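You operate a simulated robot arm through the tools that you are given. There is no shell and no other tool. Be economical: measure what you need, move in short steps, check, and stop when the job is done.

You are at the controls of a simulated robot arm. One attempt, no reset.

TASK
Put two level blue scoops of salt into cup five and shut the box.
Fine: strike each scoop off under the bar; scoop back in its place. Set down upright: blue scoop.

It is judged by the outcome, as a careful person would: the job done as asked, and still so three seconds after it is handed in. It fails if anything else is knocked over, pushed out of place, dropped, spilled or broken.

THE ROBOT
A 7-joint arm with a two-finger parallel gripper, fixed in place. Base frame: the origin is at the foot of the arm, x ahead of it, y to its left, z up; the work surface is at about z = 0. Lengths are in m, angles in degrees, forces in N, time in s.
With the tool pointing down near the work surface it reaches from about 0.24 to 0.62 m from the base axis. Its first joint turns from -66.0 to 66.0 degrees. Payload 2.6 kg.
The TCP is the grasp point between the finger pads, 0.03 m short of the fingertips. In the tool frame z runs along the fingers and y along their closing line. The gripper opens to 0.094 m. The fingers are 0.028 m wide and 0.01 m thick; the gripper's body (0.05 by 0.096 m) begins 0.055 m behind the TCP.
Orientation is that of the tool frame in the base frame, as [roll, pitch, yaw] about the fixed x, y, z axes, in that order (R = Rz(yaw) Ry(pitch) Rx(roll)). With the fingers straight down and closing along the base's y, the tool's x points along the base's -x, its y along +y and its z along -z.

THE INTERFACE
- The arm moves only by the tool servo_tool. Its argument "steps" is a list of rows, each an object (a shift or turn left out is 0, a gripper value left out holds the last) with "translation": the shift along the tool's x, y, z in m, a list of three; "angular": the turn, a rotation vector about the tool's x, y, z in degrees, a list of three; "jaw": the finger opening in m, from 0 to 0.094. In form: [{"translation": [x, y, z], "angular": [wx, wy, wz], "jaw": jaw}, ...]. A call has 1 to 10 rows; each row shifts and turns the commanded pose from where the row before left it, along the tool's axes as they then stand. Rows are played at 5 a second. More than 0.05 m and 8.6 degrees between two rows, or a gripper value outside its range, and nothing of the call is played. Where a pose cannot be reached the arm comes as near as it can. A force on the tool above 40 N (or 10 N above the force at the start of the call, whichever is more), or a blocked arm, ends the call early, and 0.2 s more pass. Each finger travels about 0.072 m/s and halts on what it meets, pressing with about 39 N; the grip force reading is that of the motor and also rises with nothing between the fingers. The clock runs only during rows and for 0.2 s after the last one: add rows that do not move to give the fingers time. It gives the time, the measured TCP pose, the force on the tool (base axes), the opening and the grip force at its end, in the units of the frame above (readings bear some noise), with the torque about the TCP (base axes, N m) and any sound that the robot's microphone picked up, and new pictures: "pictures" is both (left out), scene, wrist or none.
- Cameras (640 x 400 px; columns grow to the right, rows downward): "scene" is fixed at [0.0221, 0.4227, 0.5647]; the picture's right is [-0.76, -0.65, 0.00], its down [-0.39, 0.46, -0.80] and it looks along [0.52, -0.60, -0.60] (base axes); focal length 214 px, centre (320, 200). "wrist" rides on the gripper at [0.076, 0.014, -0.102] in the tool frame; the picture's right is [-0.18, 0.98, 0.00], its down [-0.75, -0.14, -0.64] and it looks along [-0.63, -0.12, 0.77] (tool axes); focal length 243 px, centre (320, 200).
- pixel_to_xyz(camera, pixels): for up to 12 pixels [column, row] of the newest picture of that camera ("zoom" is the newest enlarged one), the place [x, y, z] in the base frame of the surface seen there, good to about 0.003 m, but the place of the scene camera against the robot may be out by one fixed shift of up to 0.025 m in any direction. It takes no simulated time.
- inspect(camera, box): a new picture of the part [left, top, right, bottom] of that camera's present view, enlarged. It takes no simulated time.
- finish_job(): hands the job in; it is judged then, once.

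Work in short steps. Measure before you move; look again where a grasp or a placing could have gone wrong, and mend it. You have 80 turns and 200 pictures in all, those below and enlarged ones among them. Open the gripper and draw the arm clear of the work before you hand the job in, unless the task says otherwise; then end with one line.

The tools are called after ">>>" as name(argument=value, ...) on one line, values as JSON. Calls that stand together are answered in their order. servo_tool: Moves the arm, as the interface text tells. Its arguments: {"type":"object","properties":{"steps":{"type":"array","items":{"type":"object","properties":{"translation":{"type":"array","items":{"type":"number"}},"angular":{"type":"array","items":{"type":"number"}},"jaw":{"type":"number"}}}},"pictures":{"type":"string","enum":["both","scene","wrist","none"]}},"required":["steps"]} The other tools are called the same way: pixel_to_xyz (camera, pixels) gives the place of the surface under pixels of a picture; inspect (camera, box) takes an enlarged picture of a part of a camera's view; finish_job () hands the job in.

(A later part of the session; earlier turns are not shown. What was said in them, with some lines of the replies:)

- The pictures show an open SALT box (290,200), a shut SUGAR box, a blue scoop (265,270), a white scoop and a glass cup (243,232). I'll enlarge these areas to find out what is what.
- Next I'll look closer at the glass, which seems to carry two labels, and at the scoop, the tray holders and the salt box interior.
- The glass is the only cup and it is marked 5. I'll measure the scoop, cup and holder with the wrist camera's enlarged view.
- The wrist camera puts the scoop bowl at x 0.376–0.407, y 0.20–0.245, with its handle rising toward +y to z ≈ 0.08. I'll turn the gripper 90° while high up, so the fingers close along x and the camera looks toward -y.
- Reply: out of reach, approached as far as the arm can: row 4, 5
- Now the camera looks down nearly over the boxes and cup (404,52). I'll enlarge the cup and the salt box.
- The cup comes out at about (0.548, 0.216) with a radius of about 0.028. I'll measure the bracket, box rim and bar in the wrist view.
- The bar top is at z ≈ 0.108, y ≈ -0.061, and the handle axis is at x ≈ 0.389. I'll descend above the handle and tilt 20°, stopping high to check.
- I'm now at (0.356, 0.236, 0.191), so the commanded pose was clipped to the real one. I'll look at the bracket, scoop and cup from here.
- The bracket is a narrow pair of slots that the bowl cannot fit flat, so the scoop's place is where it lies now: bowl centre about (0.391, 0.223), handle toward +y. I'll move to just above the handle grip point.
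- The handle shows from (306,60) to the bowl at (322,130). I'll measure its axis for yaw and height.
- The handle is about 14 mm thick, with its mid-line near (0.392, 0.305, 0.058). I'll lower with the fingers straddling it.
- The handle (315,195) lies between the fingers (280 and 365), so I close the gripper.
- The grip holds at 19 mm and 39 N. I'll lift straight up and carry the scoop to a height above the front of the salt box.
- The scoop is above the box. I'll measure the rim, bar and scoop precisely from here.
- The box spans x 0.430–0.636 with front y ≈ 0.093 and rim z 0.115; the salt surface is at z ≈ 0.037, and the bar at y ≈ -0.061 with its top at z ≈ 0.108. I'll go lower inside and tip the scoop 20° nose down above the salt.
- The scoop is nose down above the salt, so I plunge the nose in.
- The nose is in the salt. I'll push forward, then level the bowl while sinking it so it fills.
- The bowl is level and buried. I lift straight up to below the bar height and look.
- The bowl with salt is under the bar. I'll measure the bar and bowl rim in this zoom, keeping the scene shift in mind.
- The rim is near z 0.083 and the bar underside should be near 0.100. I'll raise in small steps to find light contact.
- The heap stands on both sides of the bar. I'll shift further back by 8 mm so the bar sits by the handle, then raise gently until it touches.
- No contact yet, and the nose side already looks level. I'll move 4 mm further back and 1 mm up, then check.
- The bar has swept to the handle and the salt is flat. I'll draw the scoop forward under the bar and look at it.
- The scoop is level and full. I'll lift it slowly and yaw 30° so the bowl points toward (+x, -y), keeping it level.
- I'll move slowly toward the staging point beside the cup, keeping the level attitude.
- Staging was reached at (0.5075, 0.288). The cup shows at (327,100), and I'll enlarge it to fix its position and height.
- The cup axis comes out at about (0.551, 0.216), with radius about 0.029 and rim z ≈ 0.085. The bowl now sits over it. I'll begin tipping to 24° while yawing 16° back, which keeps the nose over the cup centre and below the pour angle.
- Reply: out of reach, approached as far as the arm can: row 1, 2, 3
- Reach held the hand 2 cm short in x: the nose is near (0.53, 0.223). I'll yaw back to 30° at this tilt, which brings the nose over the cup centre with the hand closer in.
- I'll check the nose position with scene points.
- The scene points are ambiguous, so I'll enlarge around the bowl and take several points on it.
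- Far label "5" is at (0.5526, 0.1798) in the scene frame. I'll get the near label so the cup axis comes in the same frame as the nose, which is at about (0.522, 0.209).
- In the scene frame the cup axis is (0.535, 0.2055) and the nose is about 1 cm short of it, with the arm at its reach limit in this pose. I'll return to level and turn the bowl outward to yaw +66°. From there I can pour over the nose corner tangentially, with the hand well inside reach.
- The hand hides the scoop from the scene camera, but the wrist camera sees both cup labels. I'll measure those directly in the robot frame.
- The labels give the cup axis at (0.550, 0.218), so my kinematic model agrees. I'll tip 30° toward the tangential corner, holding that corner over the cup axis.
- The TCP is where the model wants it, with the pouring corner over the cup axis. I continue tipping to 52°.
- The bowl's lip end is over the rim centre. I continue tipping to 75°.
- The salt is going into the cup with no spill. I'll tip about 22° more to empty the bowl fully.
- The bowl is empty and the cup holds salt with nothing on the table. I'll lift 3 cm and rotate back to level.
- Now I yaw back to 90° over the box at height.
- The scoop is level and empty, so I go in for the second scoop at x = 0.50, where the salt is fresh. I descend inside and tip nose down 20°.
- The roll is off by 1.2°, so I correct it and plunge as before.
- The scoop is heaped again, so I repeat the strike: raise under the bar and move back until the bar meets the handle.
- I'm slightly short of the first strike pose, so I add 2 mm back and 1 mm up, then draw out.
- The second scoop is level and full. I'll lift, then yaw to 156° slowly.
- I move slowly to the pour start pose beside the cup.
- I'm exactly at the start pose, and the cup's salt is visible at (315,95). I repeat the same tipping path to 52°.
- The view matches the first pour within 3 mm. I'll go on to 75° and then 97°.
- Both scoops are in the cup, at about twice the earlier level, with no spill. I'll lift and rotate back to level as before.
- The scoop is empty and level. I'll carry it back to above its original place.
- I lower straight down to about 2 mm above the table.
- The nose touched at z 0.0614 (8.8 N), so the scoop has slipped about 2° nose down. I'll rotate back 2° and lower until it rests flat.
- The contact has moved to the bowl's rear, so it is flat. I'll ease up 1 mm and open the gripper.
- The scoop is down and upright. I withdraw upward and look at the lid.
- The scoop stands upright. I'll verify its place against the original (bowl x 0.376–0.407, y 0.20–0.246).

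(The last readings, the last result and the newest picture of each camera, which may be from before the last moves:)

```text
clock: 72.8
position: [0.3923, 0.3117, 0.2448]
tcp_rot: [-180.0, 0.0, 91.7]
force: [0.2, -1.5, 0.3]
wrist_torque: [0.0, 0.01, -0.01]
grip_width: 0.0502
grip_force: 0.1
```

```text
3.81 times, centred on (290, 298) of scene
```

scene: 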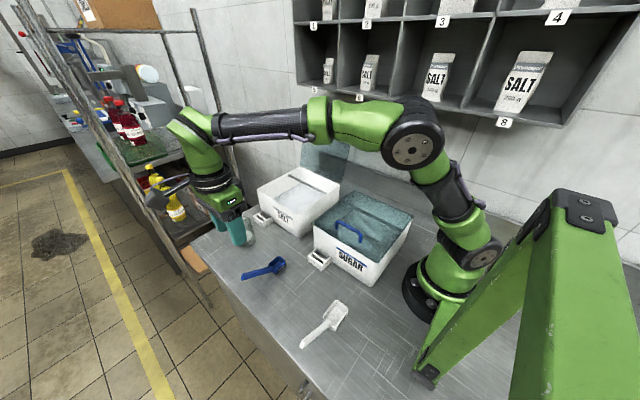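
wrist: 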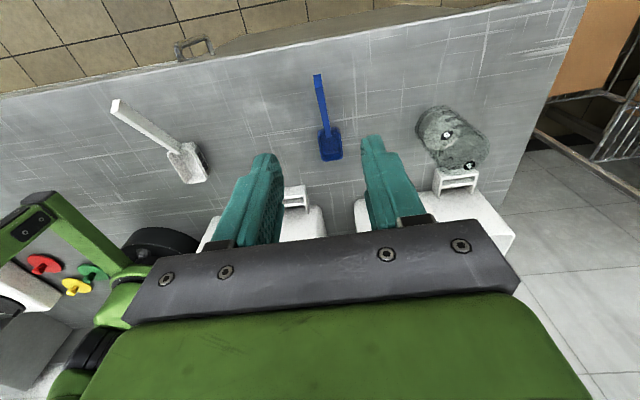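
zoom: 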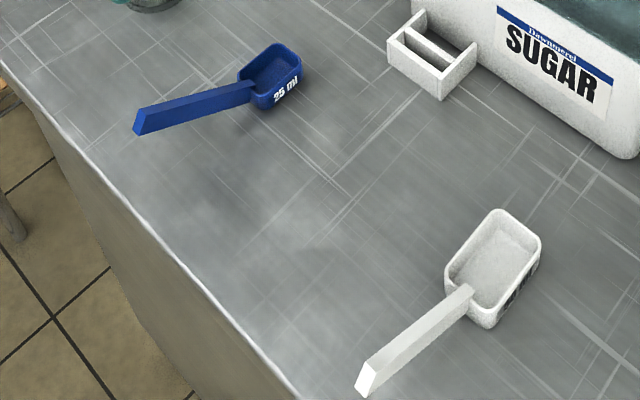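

The scoop is back within about 5 mm of its original place. Now for the lid: I move the arm to see it from the front and above.

>>> servo_tool(steps=[{"translation": [-0.04, 0.015, -0.02]}, {"translation": [-0.04, 0.015, -0.02]}, {"translation": [-0.04, 0.015, -0.02]}, {"translation": [-0.04, 0.01, -0.02]}, {"translation": [-0.04, 0.01, -0.01]}, {"jaw": 0.02}], pictures="both")

>>> inspect(camera="scene", box=[280, 90, 380, 200])

```text
clock: 74.2
position: [0.4641, 0.1128, 0.3364]
tcp_rot: [179.9, 0.0, 91.7]
force: [0.5, 0.5, 0.0]
wrist_torque: [0.0, -0.02, 0.0]
grip_width: 0.0202
grip_force: 0.0
```

scene: 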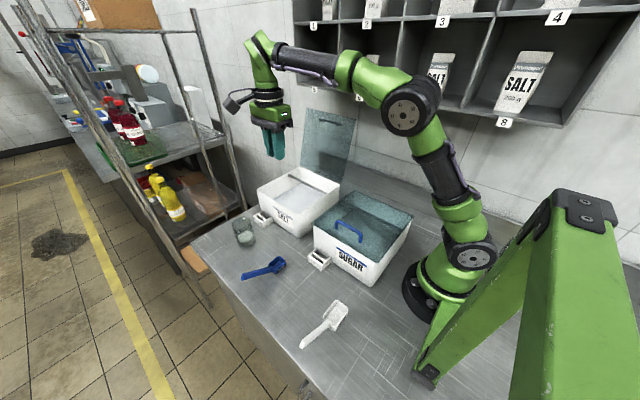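
wrist: 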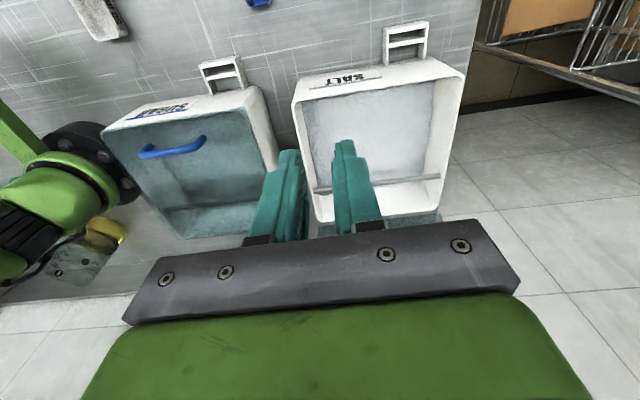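

```text
3.64 times, centred on (330, 145) of scene
```

zoom: 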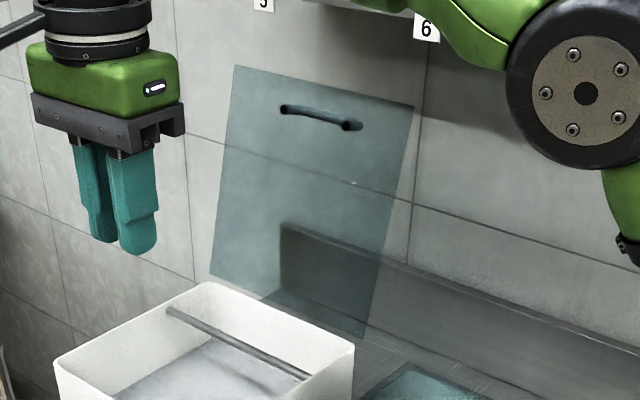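

The lid stands leaning back with its handle (zoom 285–350, ~115) near the top on the rear side. I'll measure the handle and the lid.

>>> pixel_to_xyz(camera="zoom", pixels=[[286, 109], [315, 115], [347, 126], [300, 112], [235, 66], [413, 106], [320, 80], [225, 180], [300, 200], [330, 270], [360, 255], [365, 336]])

>>> inspect(camera="scene", box=[300, 100, 360, 140])

```text
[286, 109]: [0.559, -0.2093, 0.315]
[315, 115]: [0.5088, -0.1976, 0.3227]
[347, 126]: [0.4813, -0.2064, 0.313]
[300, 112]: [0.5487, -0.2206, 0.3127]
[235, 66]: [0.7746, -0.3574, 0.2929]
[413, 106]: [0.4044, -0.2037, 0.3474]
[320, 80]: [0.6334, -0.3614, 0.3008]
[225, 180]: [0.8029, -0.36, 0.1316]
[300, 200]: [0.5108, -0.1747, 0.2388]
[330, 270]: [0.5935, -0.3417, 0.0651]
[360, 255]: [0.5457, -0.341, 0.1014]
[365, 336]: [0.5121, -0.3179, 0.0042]
```

```text
10.00 times, centred on (330, 120) of scene
```

zoom: 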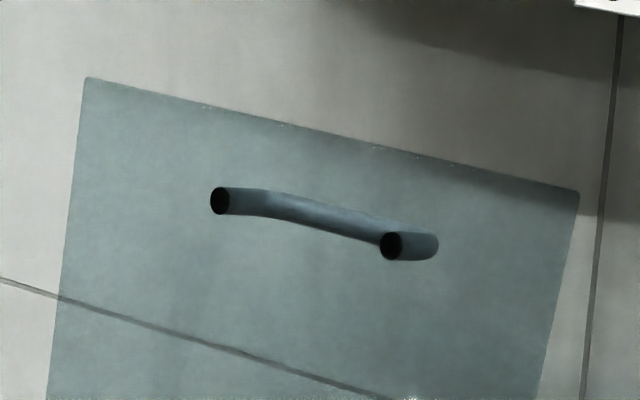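

The lid leans back about 15°, with its hinge near y -0.128, z 0.115 and its top at z ≈ 0.345. I'll bring the fingers in from its left edge (x ≈ 0.42), straddle it and swing it down gently. First I measure the obstacles: the shelf front, the sugar handle and the sugar box edge.

>>> pixel_to_xyz(camera="scene", pixels=[[313, 88], [359, 98], [503, 121], [350, 233], [340, 225], [412, 212], [357, 190], [372, 286], [318, 230]])

>>> pixel_to_xyz(camera="wrist", pixels=[[150, 152], [175, 147], [200, 142], [105, 132], [248, 92], [275, 175], [184, 232], [296, 100], [460, 72], [320, 215], [438, 205]])

```text
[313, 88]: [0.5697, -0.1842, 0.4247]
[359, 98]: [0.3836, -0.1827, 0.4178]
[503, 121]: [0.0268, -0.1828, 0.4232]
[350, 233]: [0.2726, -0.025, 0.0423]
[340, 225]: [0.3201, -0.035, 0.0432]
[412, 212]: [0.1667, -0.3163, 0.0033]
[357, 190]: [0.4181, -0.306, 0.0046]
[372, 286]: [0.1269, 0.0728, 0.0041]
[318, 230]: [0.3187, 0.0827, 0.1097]
```

```text
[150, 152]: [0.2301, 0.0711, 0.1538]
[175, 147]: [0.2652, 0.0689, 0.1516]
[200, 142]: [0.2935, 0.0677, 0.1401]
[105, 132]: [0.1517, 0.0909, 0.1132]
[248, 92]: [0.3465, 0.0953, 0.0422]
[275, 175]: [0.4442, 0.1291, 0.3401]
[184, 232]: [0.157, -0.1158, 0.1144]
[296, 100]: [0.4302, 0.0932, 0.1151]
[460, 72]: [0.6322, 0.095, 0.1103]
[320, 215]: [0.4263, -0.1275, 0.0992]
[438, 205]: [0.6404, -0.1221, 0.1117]
```

The shelf front is at y ≈ -0.17 above z 0.42, and the sugar box ends at x ≈ 0.36. I'll approach the lid's left edge from the front-left with the tool slanted: yaw 140°, then tilt 55°, staying clear of the shelf.

>>> servo_tool(steps=[{"angular": [0, 0, -8.05], "jaw": 0.05}, {"angular": [0, 0, -8.05]}, {"angular": [0, 0, -8.05]}, {"angular": [0, 0, -8.05]}, {"angular": [0, 0, -8.05]}, {"angular": [0, 0, -8.05]}, {"angular": [0, -7.86, 0]}, {"angular": [0, -7.86, 0]}, {"angular": [0, -7.86, 0]}, {"angular": [0, -7.86, 0]}], pictures="none")

>>> servo_tool(steps=[{"angular": [0, -7.86, 0]}, {"angular": [0, -7.86, 0]}, {"angular": [0, -7.86, 0]}, {}], pictures="both")

```text
clock: 76.4
position: [0.4632, 0.1141, 0.3352]
tcp_rot: [180.0, 31.6, 140.0]
force: [-1.4, -0.7, 0.7]
wrist_torque: [0.01, 0.02, 0.0]
grip_width: 0.05
grip_force: 0.0
```

```text
clock: 77.4
position: [0.4635, 0.113, 0.3354]
tcp_rot: [-180.0, 55.2, 140.0]
force: [0.2, -0.2, 0.8]
wrist_torque: [0.01, -0.01, 0.03]
grip_width: 0.0501
grip_force: 0.1
```

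scene: 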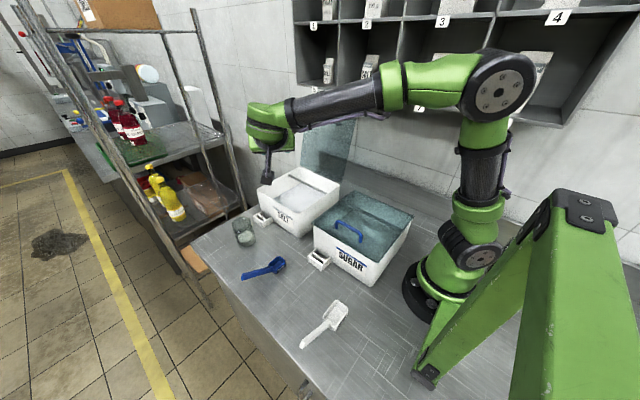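
wrist: 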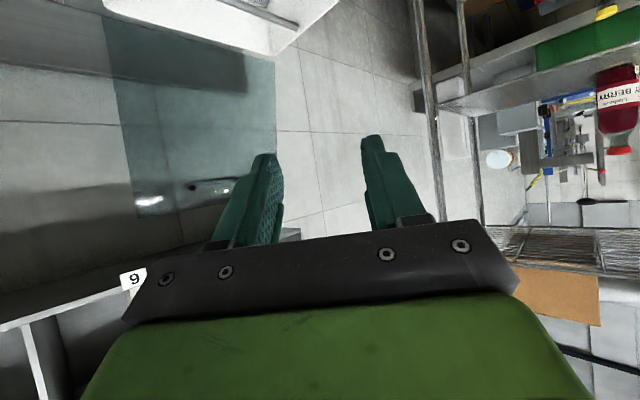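

The lid and its handle (205,190) are in the wrist view. I move toward the gap left of the lid.

>>> servo_tool(steps=[{"translation": [0.0014, -0.0443, 0.0092]}, {"translation": [0.0014, -0.0443, 0.0092]}, {"translation": [0.0014, -0.0443, 0.0092]}, {"translation": [0.0014, -0.0443, 0.0092]}, {}], pictures="both")

```text
clock: 78.6
position: [0.3693, -0.0406, 0.3105]
tcp_rot: [180.0, 55.0, 139.9]
force: [-1.0, 0.4, -0.5]
wrist_torque: [0.01, 0.02, 0.02]
grip_width: 0.0499
grip_force: 0.1
```

scene: 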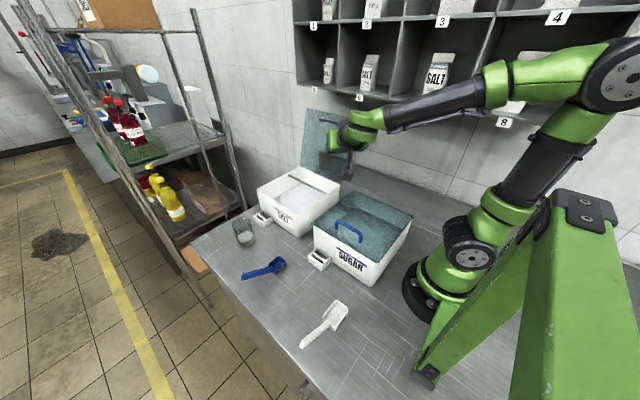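
wrist: 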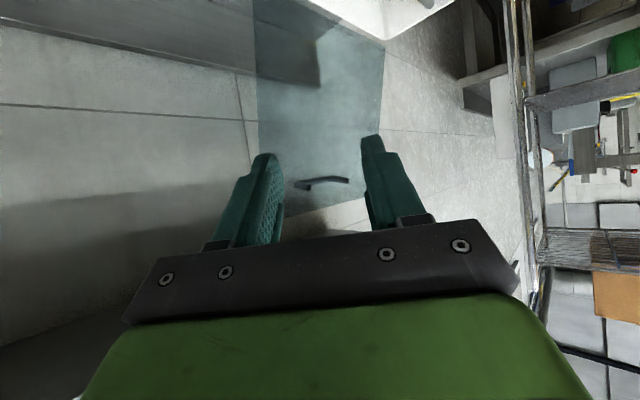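

The lid spans columns 250–385 in the wrist view. I measure its left edge and handle.

>>> pixel_to_xyz(camera="wrist", pixels=[[300, 186], [345, 180], [325, 183], [258, 60], [256, 100], [262, 140], [300, 100], [340, 100], [370, 100], [300, 150], [380, 60]])

>>> inspect(camera="wrist", box=[220, 0, 420, 240])

>>> inspect(camera="scene", box=[290, 80, 430, 200])

```text
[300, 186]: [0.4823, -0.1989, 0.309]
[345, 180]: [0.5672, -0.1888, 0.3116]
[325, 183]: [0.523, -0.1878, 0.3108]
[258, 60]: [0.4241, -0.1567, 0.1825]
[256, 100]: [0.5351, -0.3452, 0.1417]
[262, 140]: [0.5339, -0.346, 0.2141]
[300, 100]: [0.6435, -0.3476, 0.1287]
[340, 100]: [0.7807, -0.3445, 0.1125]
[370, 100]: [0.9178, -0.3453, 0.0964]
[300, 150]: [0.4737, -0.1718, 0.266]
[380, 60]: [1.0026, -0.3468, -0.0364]
```

```text
1.67 times, centred on (320, 120) of wrist
```

zoom: 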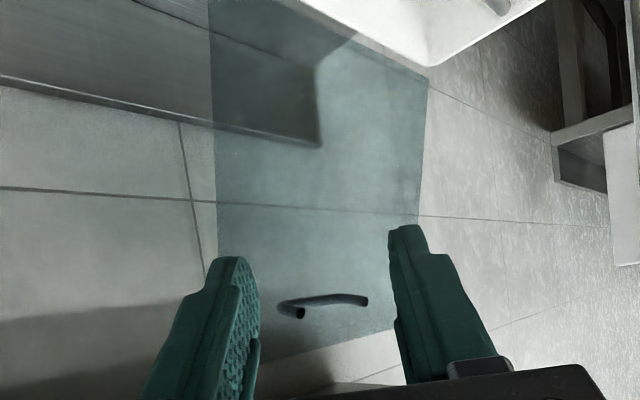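

```text
3.33 times, centred on (360, 140) of scene
```

zoom: 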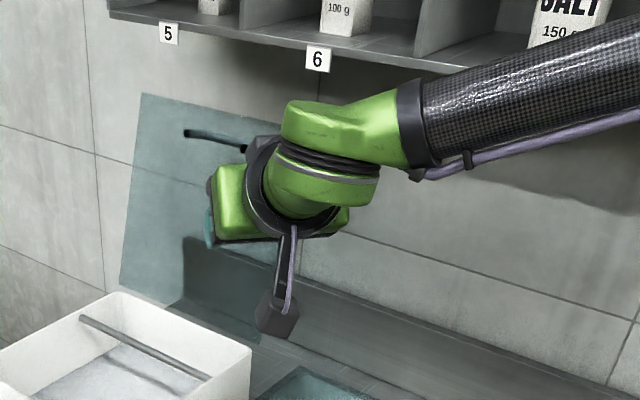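

The lid plane is y ≈ -0.170 at z 0.266, with its left edge at x ≈ 0.42. I move beside that edge, still to its left.

>>> servo_tool(steps=[{"translation": [-0.002, -0.0292, 0.0264]}, {"translation": [-0.002, -0.0292, 0.0264]}, {"translation": [-0.002, -0.0292, 0.0264]}, {}], pictures="both")

>>> inspect(camera="scene", box=[290, 80, 430, 200])

```text
clock: 79.6
position: [0.3666, -0.1511, 0.2682]
tcp_rot: [-179.9, 55.0, 140.2]
force: [0.7, -0.6, 0.1]
wrist_torque: [-0.06, 0.0, 0.0]
grip_width: 0.0502
grip_force: 0.1
```

scene: 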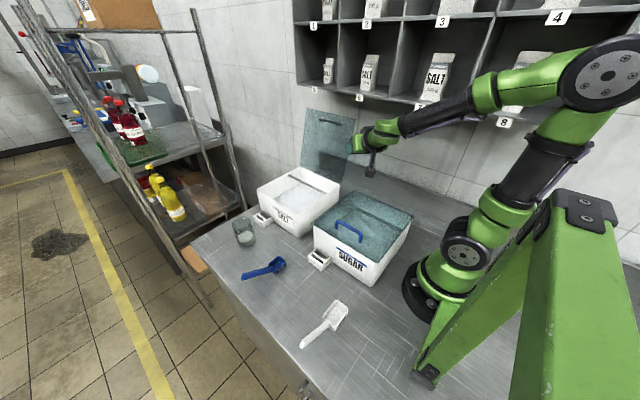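
wrist: 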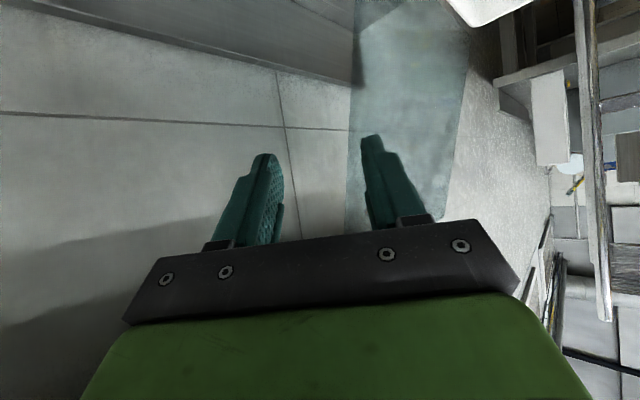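

```text
3.33 times, centred on (360, 140) of scene
```

zoom: 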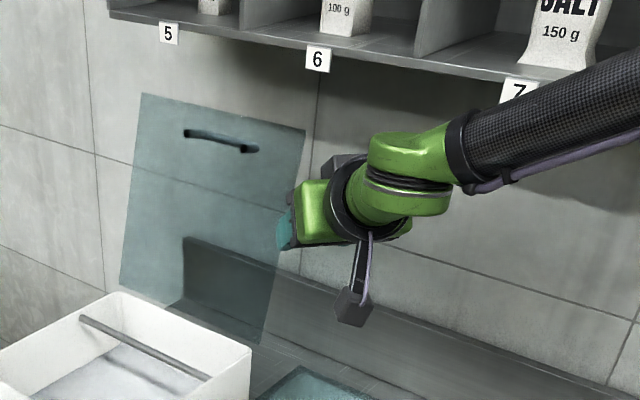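

The lid edge (column 350) lies between the two fingers. I insert along +x so the fingers straddle it.

>>> servo_tool(steps=[{"translation": [-0.0097, 0.0141, 0.0138]}, {"translation": [-0.0097, 0.0141, 0.0138]}, {"translation": [-0.0097, 0.0141, 0.0138]}, {}], pictures="both")

>>> inspect(camera="wrist", box=[220, 60, 440, 240])

>>> inspect(camera="scene", box=[290, 90, 400, 190])

```text
clock: 80.6
position: [0.4341, -0.1505, 0.2698]
tcp_rot: [-179.9, 55.1, 140.2]
force: [0.1, -1.0, -0.9]
wrist_torque: [0.0, 0.03, 0.0]
grip_width: 0.0503
grip_force: 0.2
```

scene: 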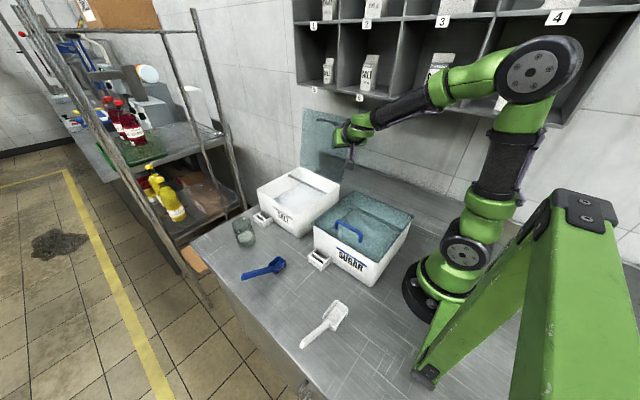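
wrist: 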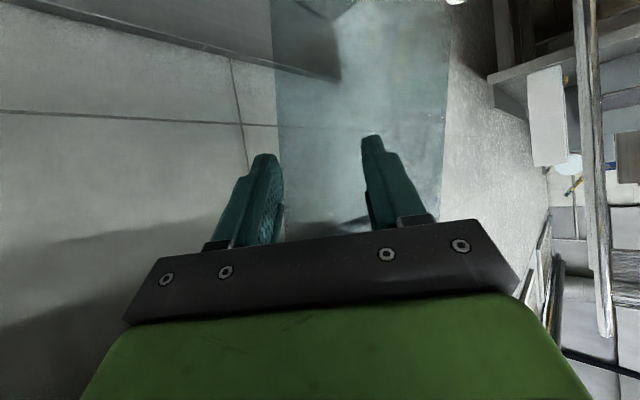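

```text
2.22 times, centred on (330, 150) of wrist
```

zoom: 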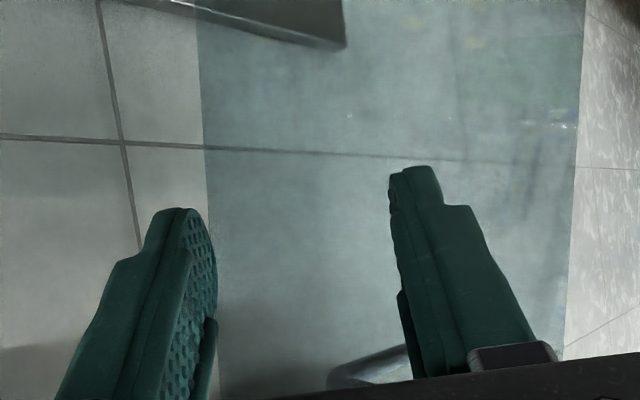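

```text
4.00 times, centred on (345, 140) of scene
```

zoom: 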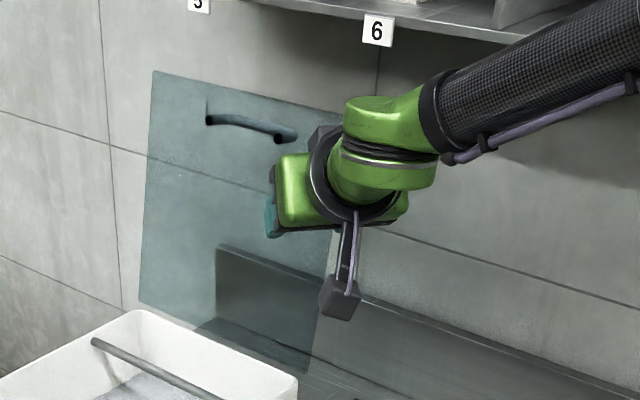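

The rear fingertip is only about 15 mm past the lid edge (zoom column 210), so I go 18 mm further in.

>>> servo_tool(steps=[{"translation": [-0.0079, 0.0116, 0.0113]}, {}], pictures="none")

>>> inspect(camera="wrist", box=[220, 60, 440, 240])

```text
clock: 81.2
position: [0.45, -0.1498, 0.2685]
tcp_rot: [-180.0, 55.1, 140.2]
force: [-31.4, 3.6, 1.6]
wrist_torque: [0.54, -1.64, 1.96]
grip_width: 0.0562
grip_force: 41.6
```

```text
2.22 times, centred on (330, 150) of wrist
```

zoom: 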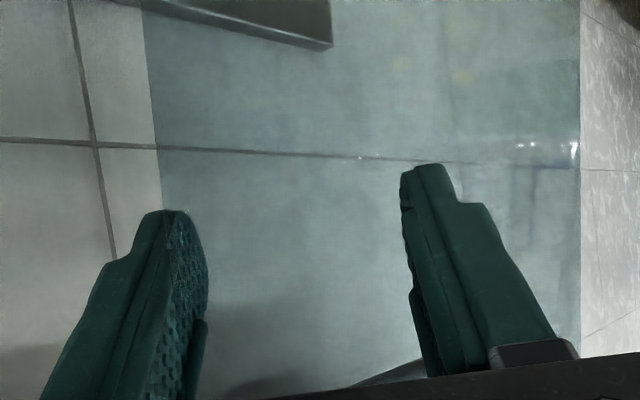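

The force of -31 N in x means the slanted rear finger's inner face met the lid edge. I back off, open the jaws fully, and re-enter with more room.

>>> servo_tool(steps=[{"translation": [0.0132, -0.0193, -0.0188]}, {"jaw": 0.094}, {"jaw": 0.094}, {"jaw": 0.094}, {}], pictures="both")

>>> inspect(camera="scene", box=[240, 100, 380, 240])

```text
clock: 82.4
position: [0.4197, -0.15, 0.2692]
tcp_rot: [-180.0, 55.1, 140.0]
force: [-0.2, 0.6, -0.4]
wrist_torque: [0.01, -0.01, -0.01]
grip_width: 0.0939
grip_force: 0.0
```

scene: 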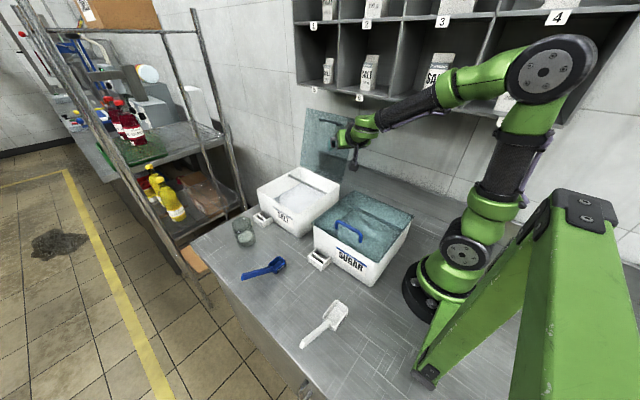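
wrist: 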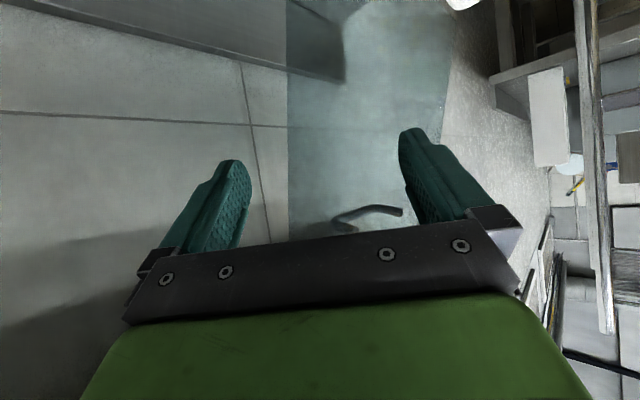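

```text
2.86 times, centred on (310, 170) of scene
```

zoom: 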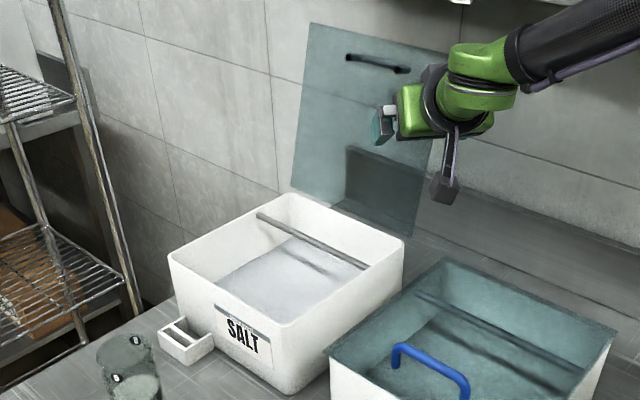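

Nothing shifted. I yaw 12° so the fingers run more parallel to the lid, then insert with the jaws fully open.

>>> servo_tool(steps=[{"angular": [-4.91, 0, -3.44]}, {"angular": [-4.91, 0, -3.44]}, {"translation": [-0.0086, 0.008, 0.0123]}, {"translation": [-0.0086, 0.008, 0.0123]}, {}], pictures="none")

>>> inspect(camera="wrist", box=[140, 60, 500, 260])

>>> inspect(camera="scene", box=[300, 90, 380, 170])

```text
clock: 83.6
position: [0.4543, -0.1507, 0.2698]
tcp_rot: [-179.9, 55.0, 152.1]
force: [-1.3, -0.2, -0.5]
wrist_torque: [0.02, -0.01, -0.01]
grip_width: 0.0939
grip_force: 0.1
```

```text
1.78 times, centred on (320, 160) of wrist
```

zoom: 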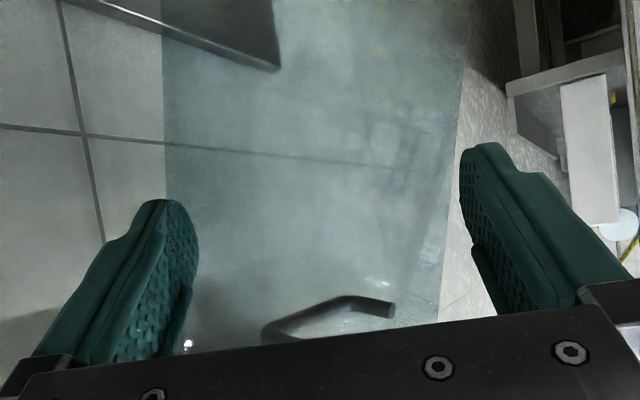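

```text
5.00 times, centred on (340, 130) of scene
```

zoom: 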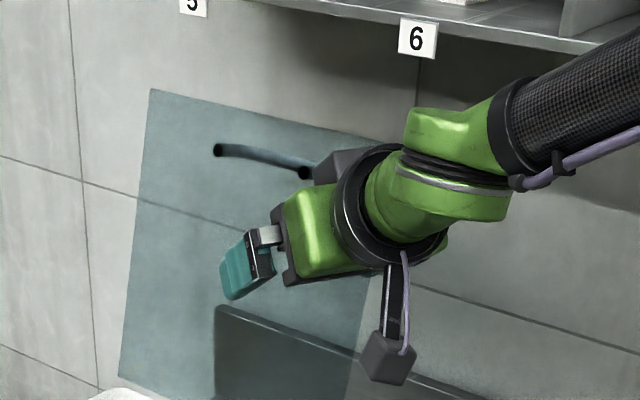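

The rear finger is behind the lid and the forces are clean. I narrow the jaws to 0.06 and push toward +y in small steps.

>>> servo_tool(steps=[{"jaw": 0.06}, {}, {"translation": [0.0027, 0.0088, -0.0039]}, {"translation": [0.0027, 0.0088, -0.0039]}, {}], pictures="none")

>>> inspect(camera="scene", box=[270, 90, 380, 190])

```text
clock: 84.8
position: [0.4529, -0.1302, 0.2691]
tcp_rot: [-179.8, 55.1, 152.0]
force: [0.3, 0.6, -1.0]
wrist_torque: [0.02, 0.0, -0.02]
grip_width: 0.0602
grip_force: 0.0
```

```text
4.00 times, centred on (325, 140) of scene
```

zoom: 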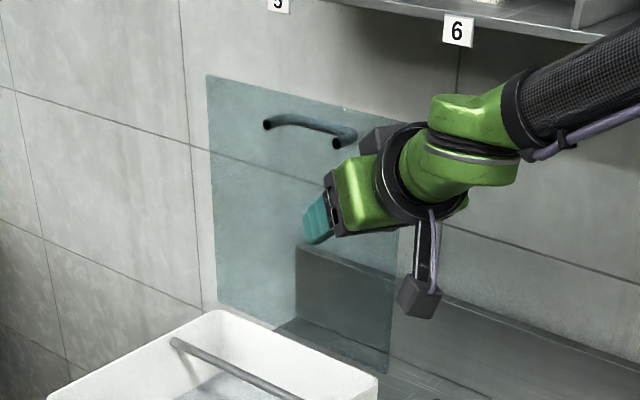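

The lid's corner moved from column 306 to 297, so it is turning. I keep pushing toward vertical.

>>> servo_tool(steps=[{"translation": [0.0027, 0.0088, -0.0039]}, {"translation": [0.0027, 0.0088, -0.0039]}, {}], pictures="none")

>>> inspect(camera="scene", box=[260, 90, 380, 200])

>>> inspect(camera="wrist", box=[140, 0, 500, 260])

```text
clock: 85.6
position: [0.4534, -0.1106, 0.2688]
tcp_rot: [-179.9, 55.1, 152.2]
force: [-0.5, -2.5, -1.6]
wrist_torque: [-0.28, -0.13, 0.13]
grip_width: 0.0639
grip_force: 3.5
```

```text
3.64 times, centred on (320, 145) of scene
```

zoom: 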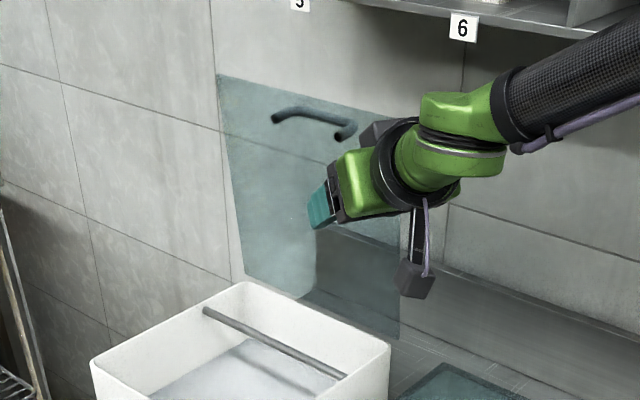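

```text
1.54 times, centred on (320, 130) of wrist
```

zoom: 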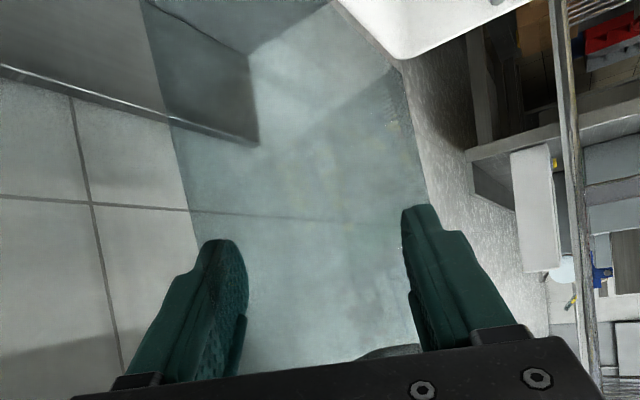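

The lid is at about vertical. I follow its arc forward with a matching roll so the front finger catches and carries it.

>>> servo_tool(steps=[{"translation": [0.0041, 0.0119, -0.0049], "angular": [0, 0, -5]}, {"translation": [0.0041, 0.0122, -0.0041], "angular": [0, 0, -5]}, {"translation": [0.0038, 0.0125, -0.0035], "angular": [0, 0, -5]}, {}], pictures="none")

>>> inspect(camera="scene", box=[250, 90, 380, 210])

```text
clock: 86.4
position: [0.4499, -0.0772, 0.2585]
tcp_rot: [-160.8, 52.0, 174.6]
force: [-9.7, -1.1, 1.8]
wrist_torque: [-0.3, -0.35, -0.01]
grip_width: 0.0639
grip_force: 3.8
stopped in row 4: the force on the tool passed its limit at 46 N (the readings are from after the stop); the commanded pose is now the measured one
```

```text
3.33 times, centred on (315, 150) of scene
```

zoom: 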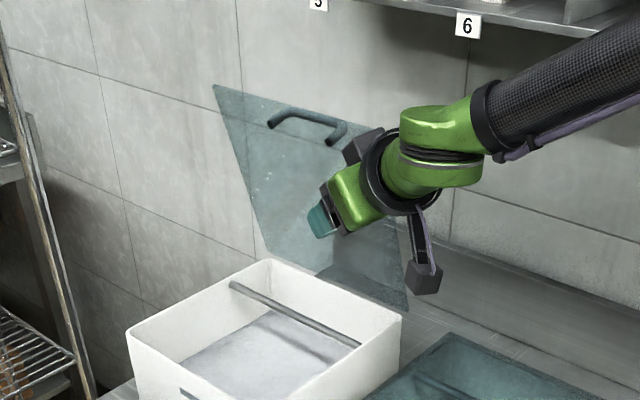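

A 46 N catch stopped the move: the lid has fallen forward onto the front finger and wedges slightly between the slanted fingers (-9.7 N in x). I'll back out 12 mm in x, widen the jaws a little and look.

>>> servo_tool(steps=[{"translation": [0.0043, -0.0074, -0.0087], "jaw": 0.075}, {}, {}], pictures="wrist")

>>> inspect(camera="scene", box=[280, 100, 360, 190])

```text
clock: 87.2
position: [0.4391, -0.0796, 0.2628]
tcp_rot: [-161.0, 52.0, 174.7]
force: [0.4, -0.1, 0.0]
wrist_torque: [-0.02, -0.01, 0.0]
grip_width: 0.0751
grip_force: 0.0
```

wrist: 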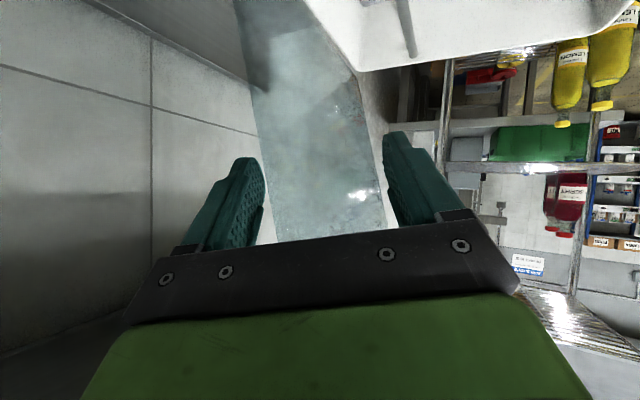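

```text
4.44 times, centred on (320, 145) of scene
```

zoom: 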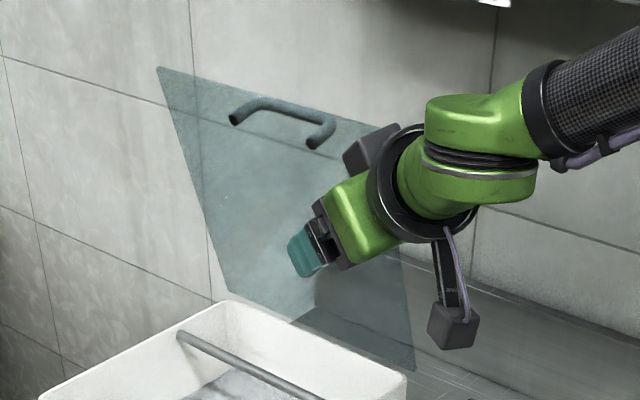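

Forces are zero and the lid rests lightly between the fingers, past vertical. I follow the arc further with wider jaws.

>>> servo_tool(steps=[{"translation": [0.0042, 0.0127, -0.0022], "angular": [0, 0, -5]}, {"translation": [0.0039, 0.0129, -0.0014], "angular": [0, 0, -5]}, {"translation": [0.0037, 0.013, -0.0005], "angular": [0, 0, -5]}, {}], pictures="none")

>>> inspect(camera="scene", box=[260, 100, 370, 210])

>>> inspect(camera="wrist", box=[140, 0, 500, 260])

```text
clock: 88.2
position: [0.4398, -0.0422, 0.2459]
tcp_rot: [-145.4, 45.3, -164.9]
force: [0.5, 0.4, 0.0]
wrist_torque: [-0.04, -0.01, 0.0]
grip_width: 0.075
grip_force: 0.0
```

```text
3.64 times, centred on (315, 155) of scene
```

zoom: 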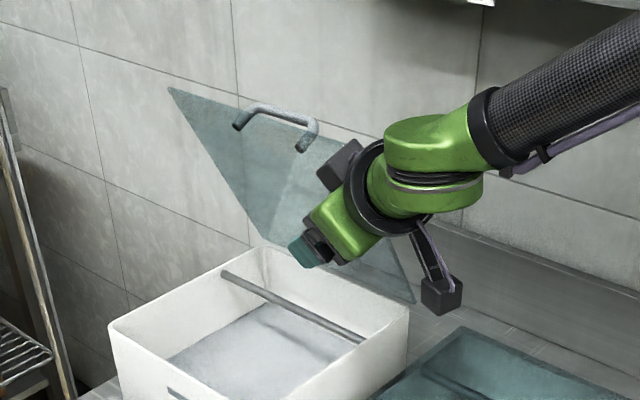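

```text
1.54 times, centred on (320, 130) of wrist
```

zoom: 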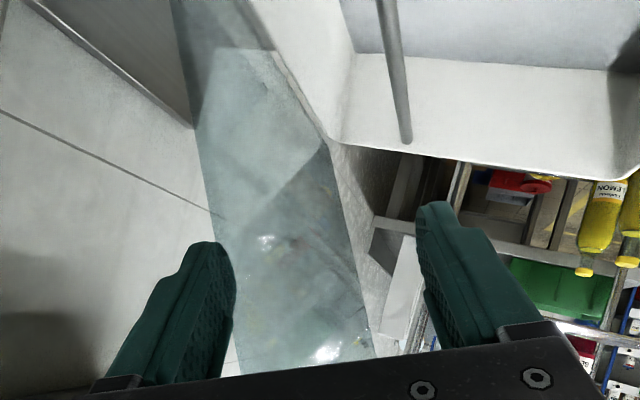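

The lid follows at about 60° with no load. I continue four more steps down the arc.

>>> servo_tool(steps=[{"translation": [0.0033, 0.0131, 0.0003], "angular": [0, 0, -5]}, {"translation": [0.003, 0.0132, 0.0011], "angular": [0, 0, -5]}, {"translation": [0.0027, 0.0131, 0.0019], "angular": [0, 0, -5]}, {"translation": [0.0024, 0.013, 0.0027], "angular": [0, 0, -5]}, {}], pictures="none")

>>> inspect(camera="scene", box=[250, 110, 370, 220])

>>> inspect(camera="wrist", box=[140, 0, 500, 260])

```text
clock: 89.4
position: [0.4378, -0.0008, 0.2088]
tcp_rot: [-133.4, 31.9, -145.6]
force: [-9.6, 1.9, 2.4]
wrist_torque: [-0.26, -0.57, 0.12]
grip_width: 0.0754
grip_force: 0.9
stopped in row 5: the force on the tool passed its limit at 42 N (the readings are from after the stop); the commanded pose is now the measured one
```

```text
3.64 times, centred on (310, 165) of scene
```

zoom: 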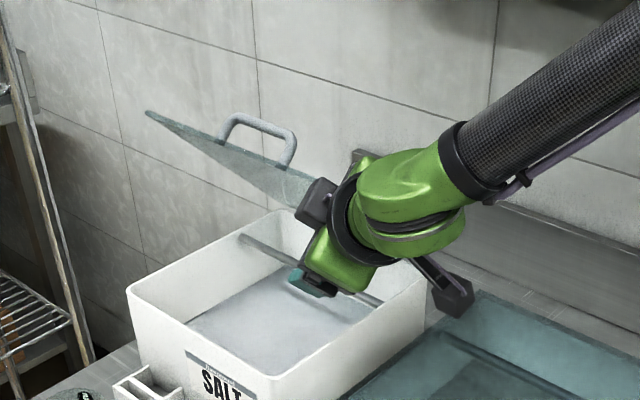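

```text
1.54 times, centred on (320, 130) of wrist
```

zoom: 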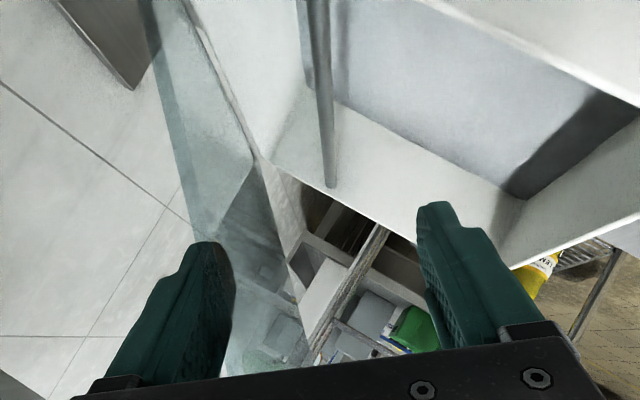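

The lid is at about 40° and again wedges the upper finger in x. The lower finger isn't touching it, so the hinge seems to hold the lid by itself. I withdraw toward -x and see whether it stays.

>>> servo_tool(steps=[{"translation": [0.0068, 0.0008, -0.0072]}, {}, {"translation": [0.0137, 0.0017, -0.0145]}, {}], pictures="none")

>>> inspect(camera="scene", box=[250, 110, 370, 220])

>>> inspect(camera="wrist", box=[140, 0, 500, 260])

```text
clock: 90.4
position: [0.4079, -0.0005, 0.209]
tcp_rot: [-133.4, 31.9, -145.6]
force: [0.5, 0.7, -0.9]
wrist_torque: [-0.04, 0.0, -0.01]
grip_width: 0.0753
grip_force: 0.2
```

```text
3.64 times, centred on (310, 165) of scene
```

zoom: 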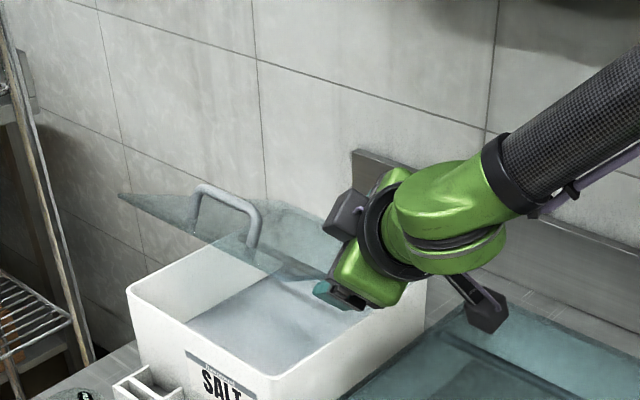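

```text
1.54 times, centred on (320, 130) of wrist
```

zoom: 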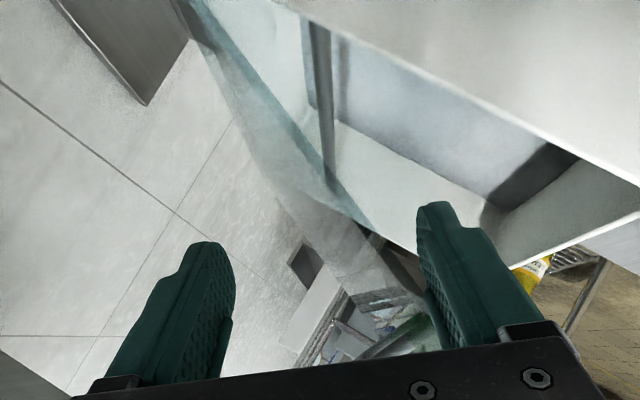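

The lid settled softly to about 20°, resting on the lower fingertip near (0.427, 0.017, 0.168). I lower it another 32 mm with the finger.

>>> servo_tool(steps=[{"translation": [0.0041, 0.0076, 0.0066]}, {"translation": [0.0041, 0.0076, 0.0066]}, {"translation": [0.0041, 0.0076, 0.0066]}, {}], pictures="none")

>>> inspect(camera="scene", box=[240, 130, 380, 250])

```text
clock: 91.4
position: [0.4127, 0.0025, 0.1781]
tcp_rot: [-133.4, 32.1, -145.6]
force: [-0.9, -0.7, -1.9]
wrist_torque: [-0.07, 0.02, 0.01]
grip_width: 0.0755
grip_force: 0.1
```

```text
3.33 times, centred on (310, 190) of scene
```

zoom: 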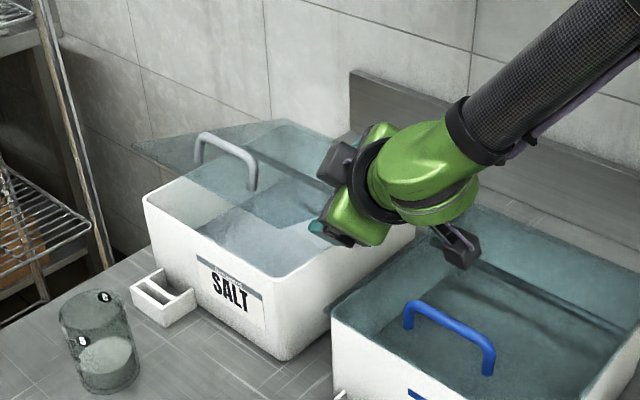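

The lid is almost down on the fingertip at about 10°. I slide the finger out toward -x so it settles.

>>> servo_tool(steps=[{"translation": [0.0058, 0.0021, -0.0037]}, {"translation": [0.0068, 0.0008, -0.0072]}, {"translation": [0.0068, 0.0008, -0.0072]}, {"translation": [0.0068, 0.0008, -0.0072]}, {}], pictures="none")

>>> inspect(camera="scene", box=[240, 130, 380, 250])

```text
clock: 92.6
position: [0.3759, 0.0038, 0.1747]
tcp_rot: [-133.4, 32.1, -145.7]
force: [-0.3, 0.1, 0.3]
wrist_torque: [0.01, -0.01, 0.0]
grip_width: 0.0749
grip_force: 0.0
```

```text
3.33 times, centred on (310, 190) of scene
```

zoom: 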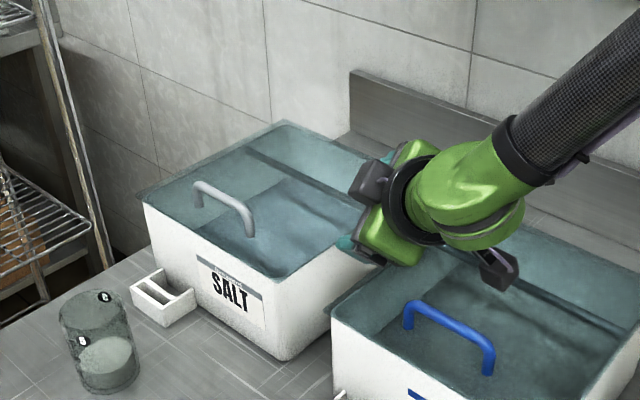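

The lid is closed flat. I raise the arm clear and do a final check.

>>> servo_tool(steps=[{"translation": [0.0068, 0.0008, -0.0072]}, {"translation": [-0.0211, -0.0251, -0.0229]}, {"translation": [-0.0211, -0.0251, -0.0229]}, {"translation": [-0.0211, -0.0251, -0.0229]}, {"translation": [-0.0211, -0.0251, -0.0229]}, {}], pictures="scene")

>>> inspect(camera="scene", box=[220, 150, 420, 330])

```text
clock: 94.0
position: [0.3661, 0.0023, 0.3354]
tcp_rot: [-133.4, 32.0, -145.7]
force: [0.0, 0.1, -0.4]
wrist_torque: [-0.01, 0.0, 0.01]
grip_width: 0.0751
grip_force: 0.0
```

scene: 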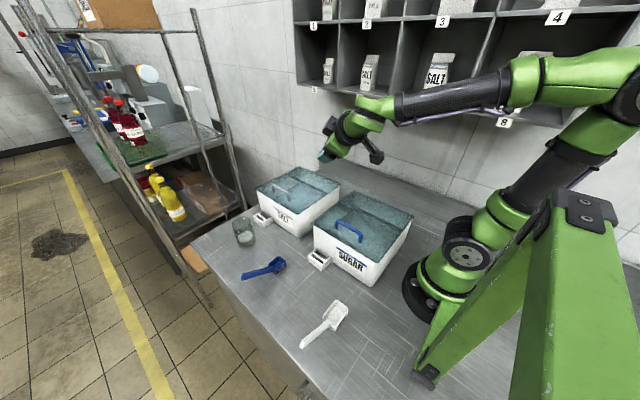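

```text
2.22 times, centred on (320, 240) of scene
5 turns are left
```

zoom: 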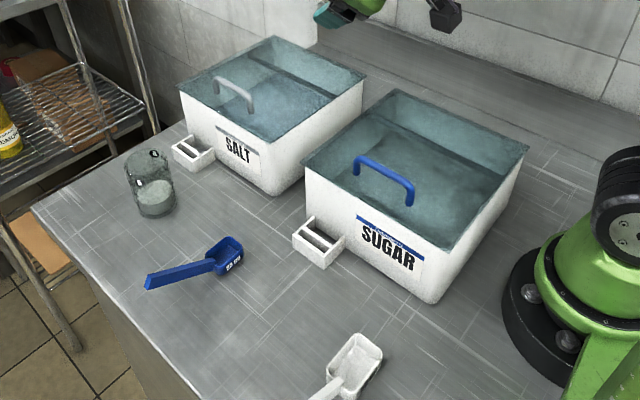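

The salt box is shut, the cup holds both scoops, the blue scoop is upright in its place, nothing is spilled, and the arm is clear. I hand the job in.

>>> finish_job()

```text
The job is handed in.
```

Cup five now holds two level blue scoops of salt, each struck off under the bar. The salt box is shut, and the blue scoop is upright within about 5 mm of where it lay; I took that spot as its place, not the bracket on the box.
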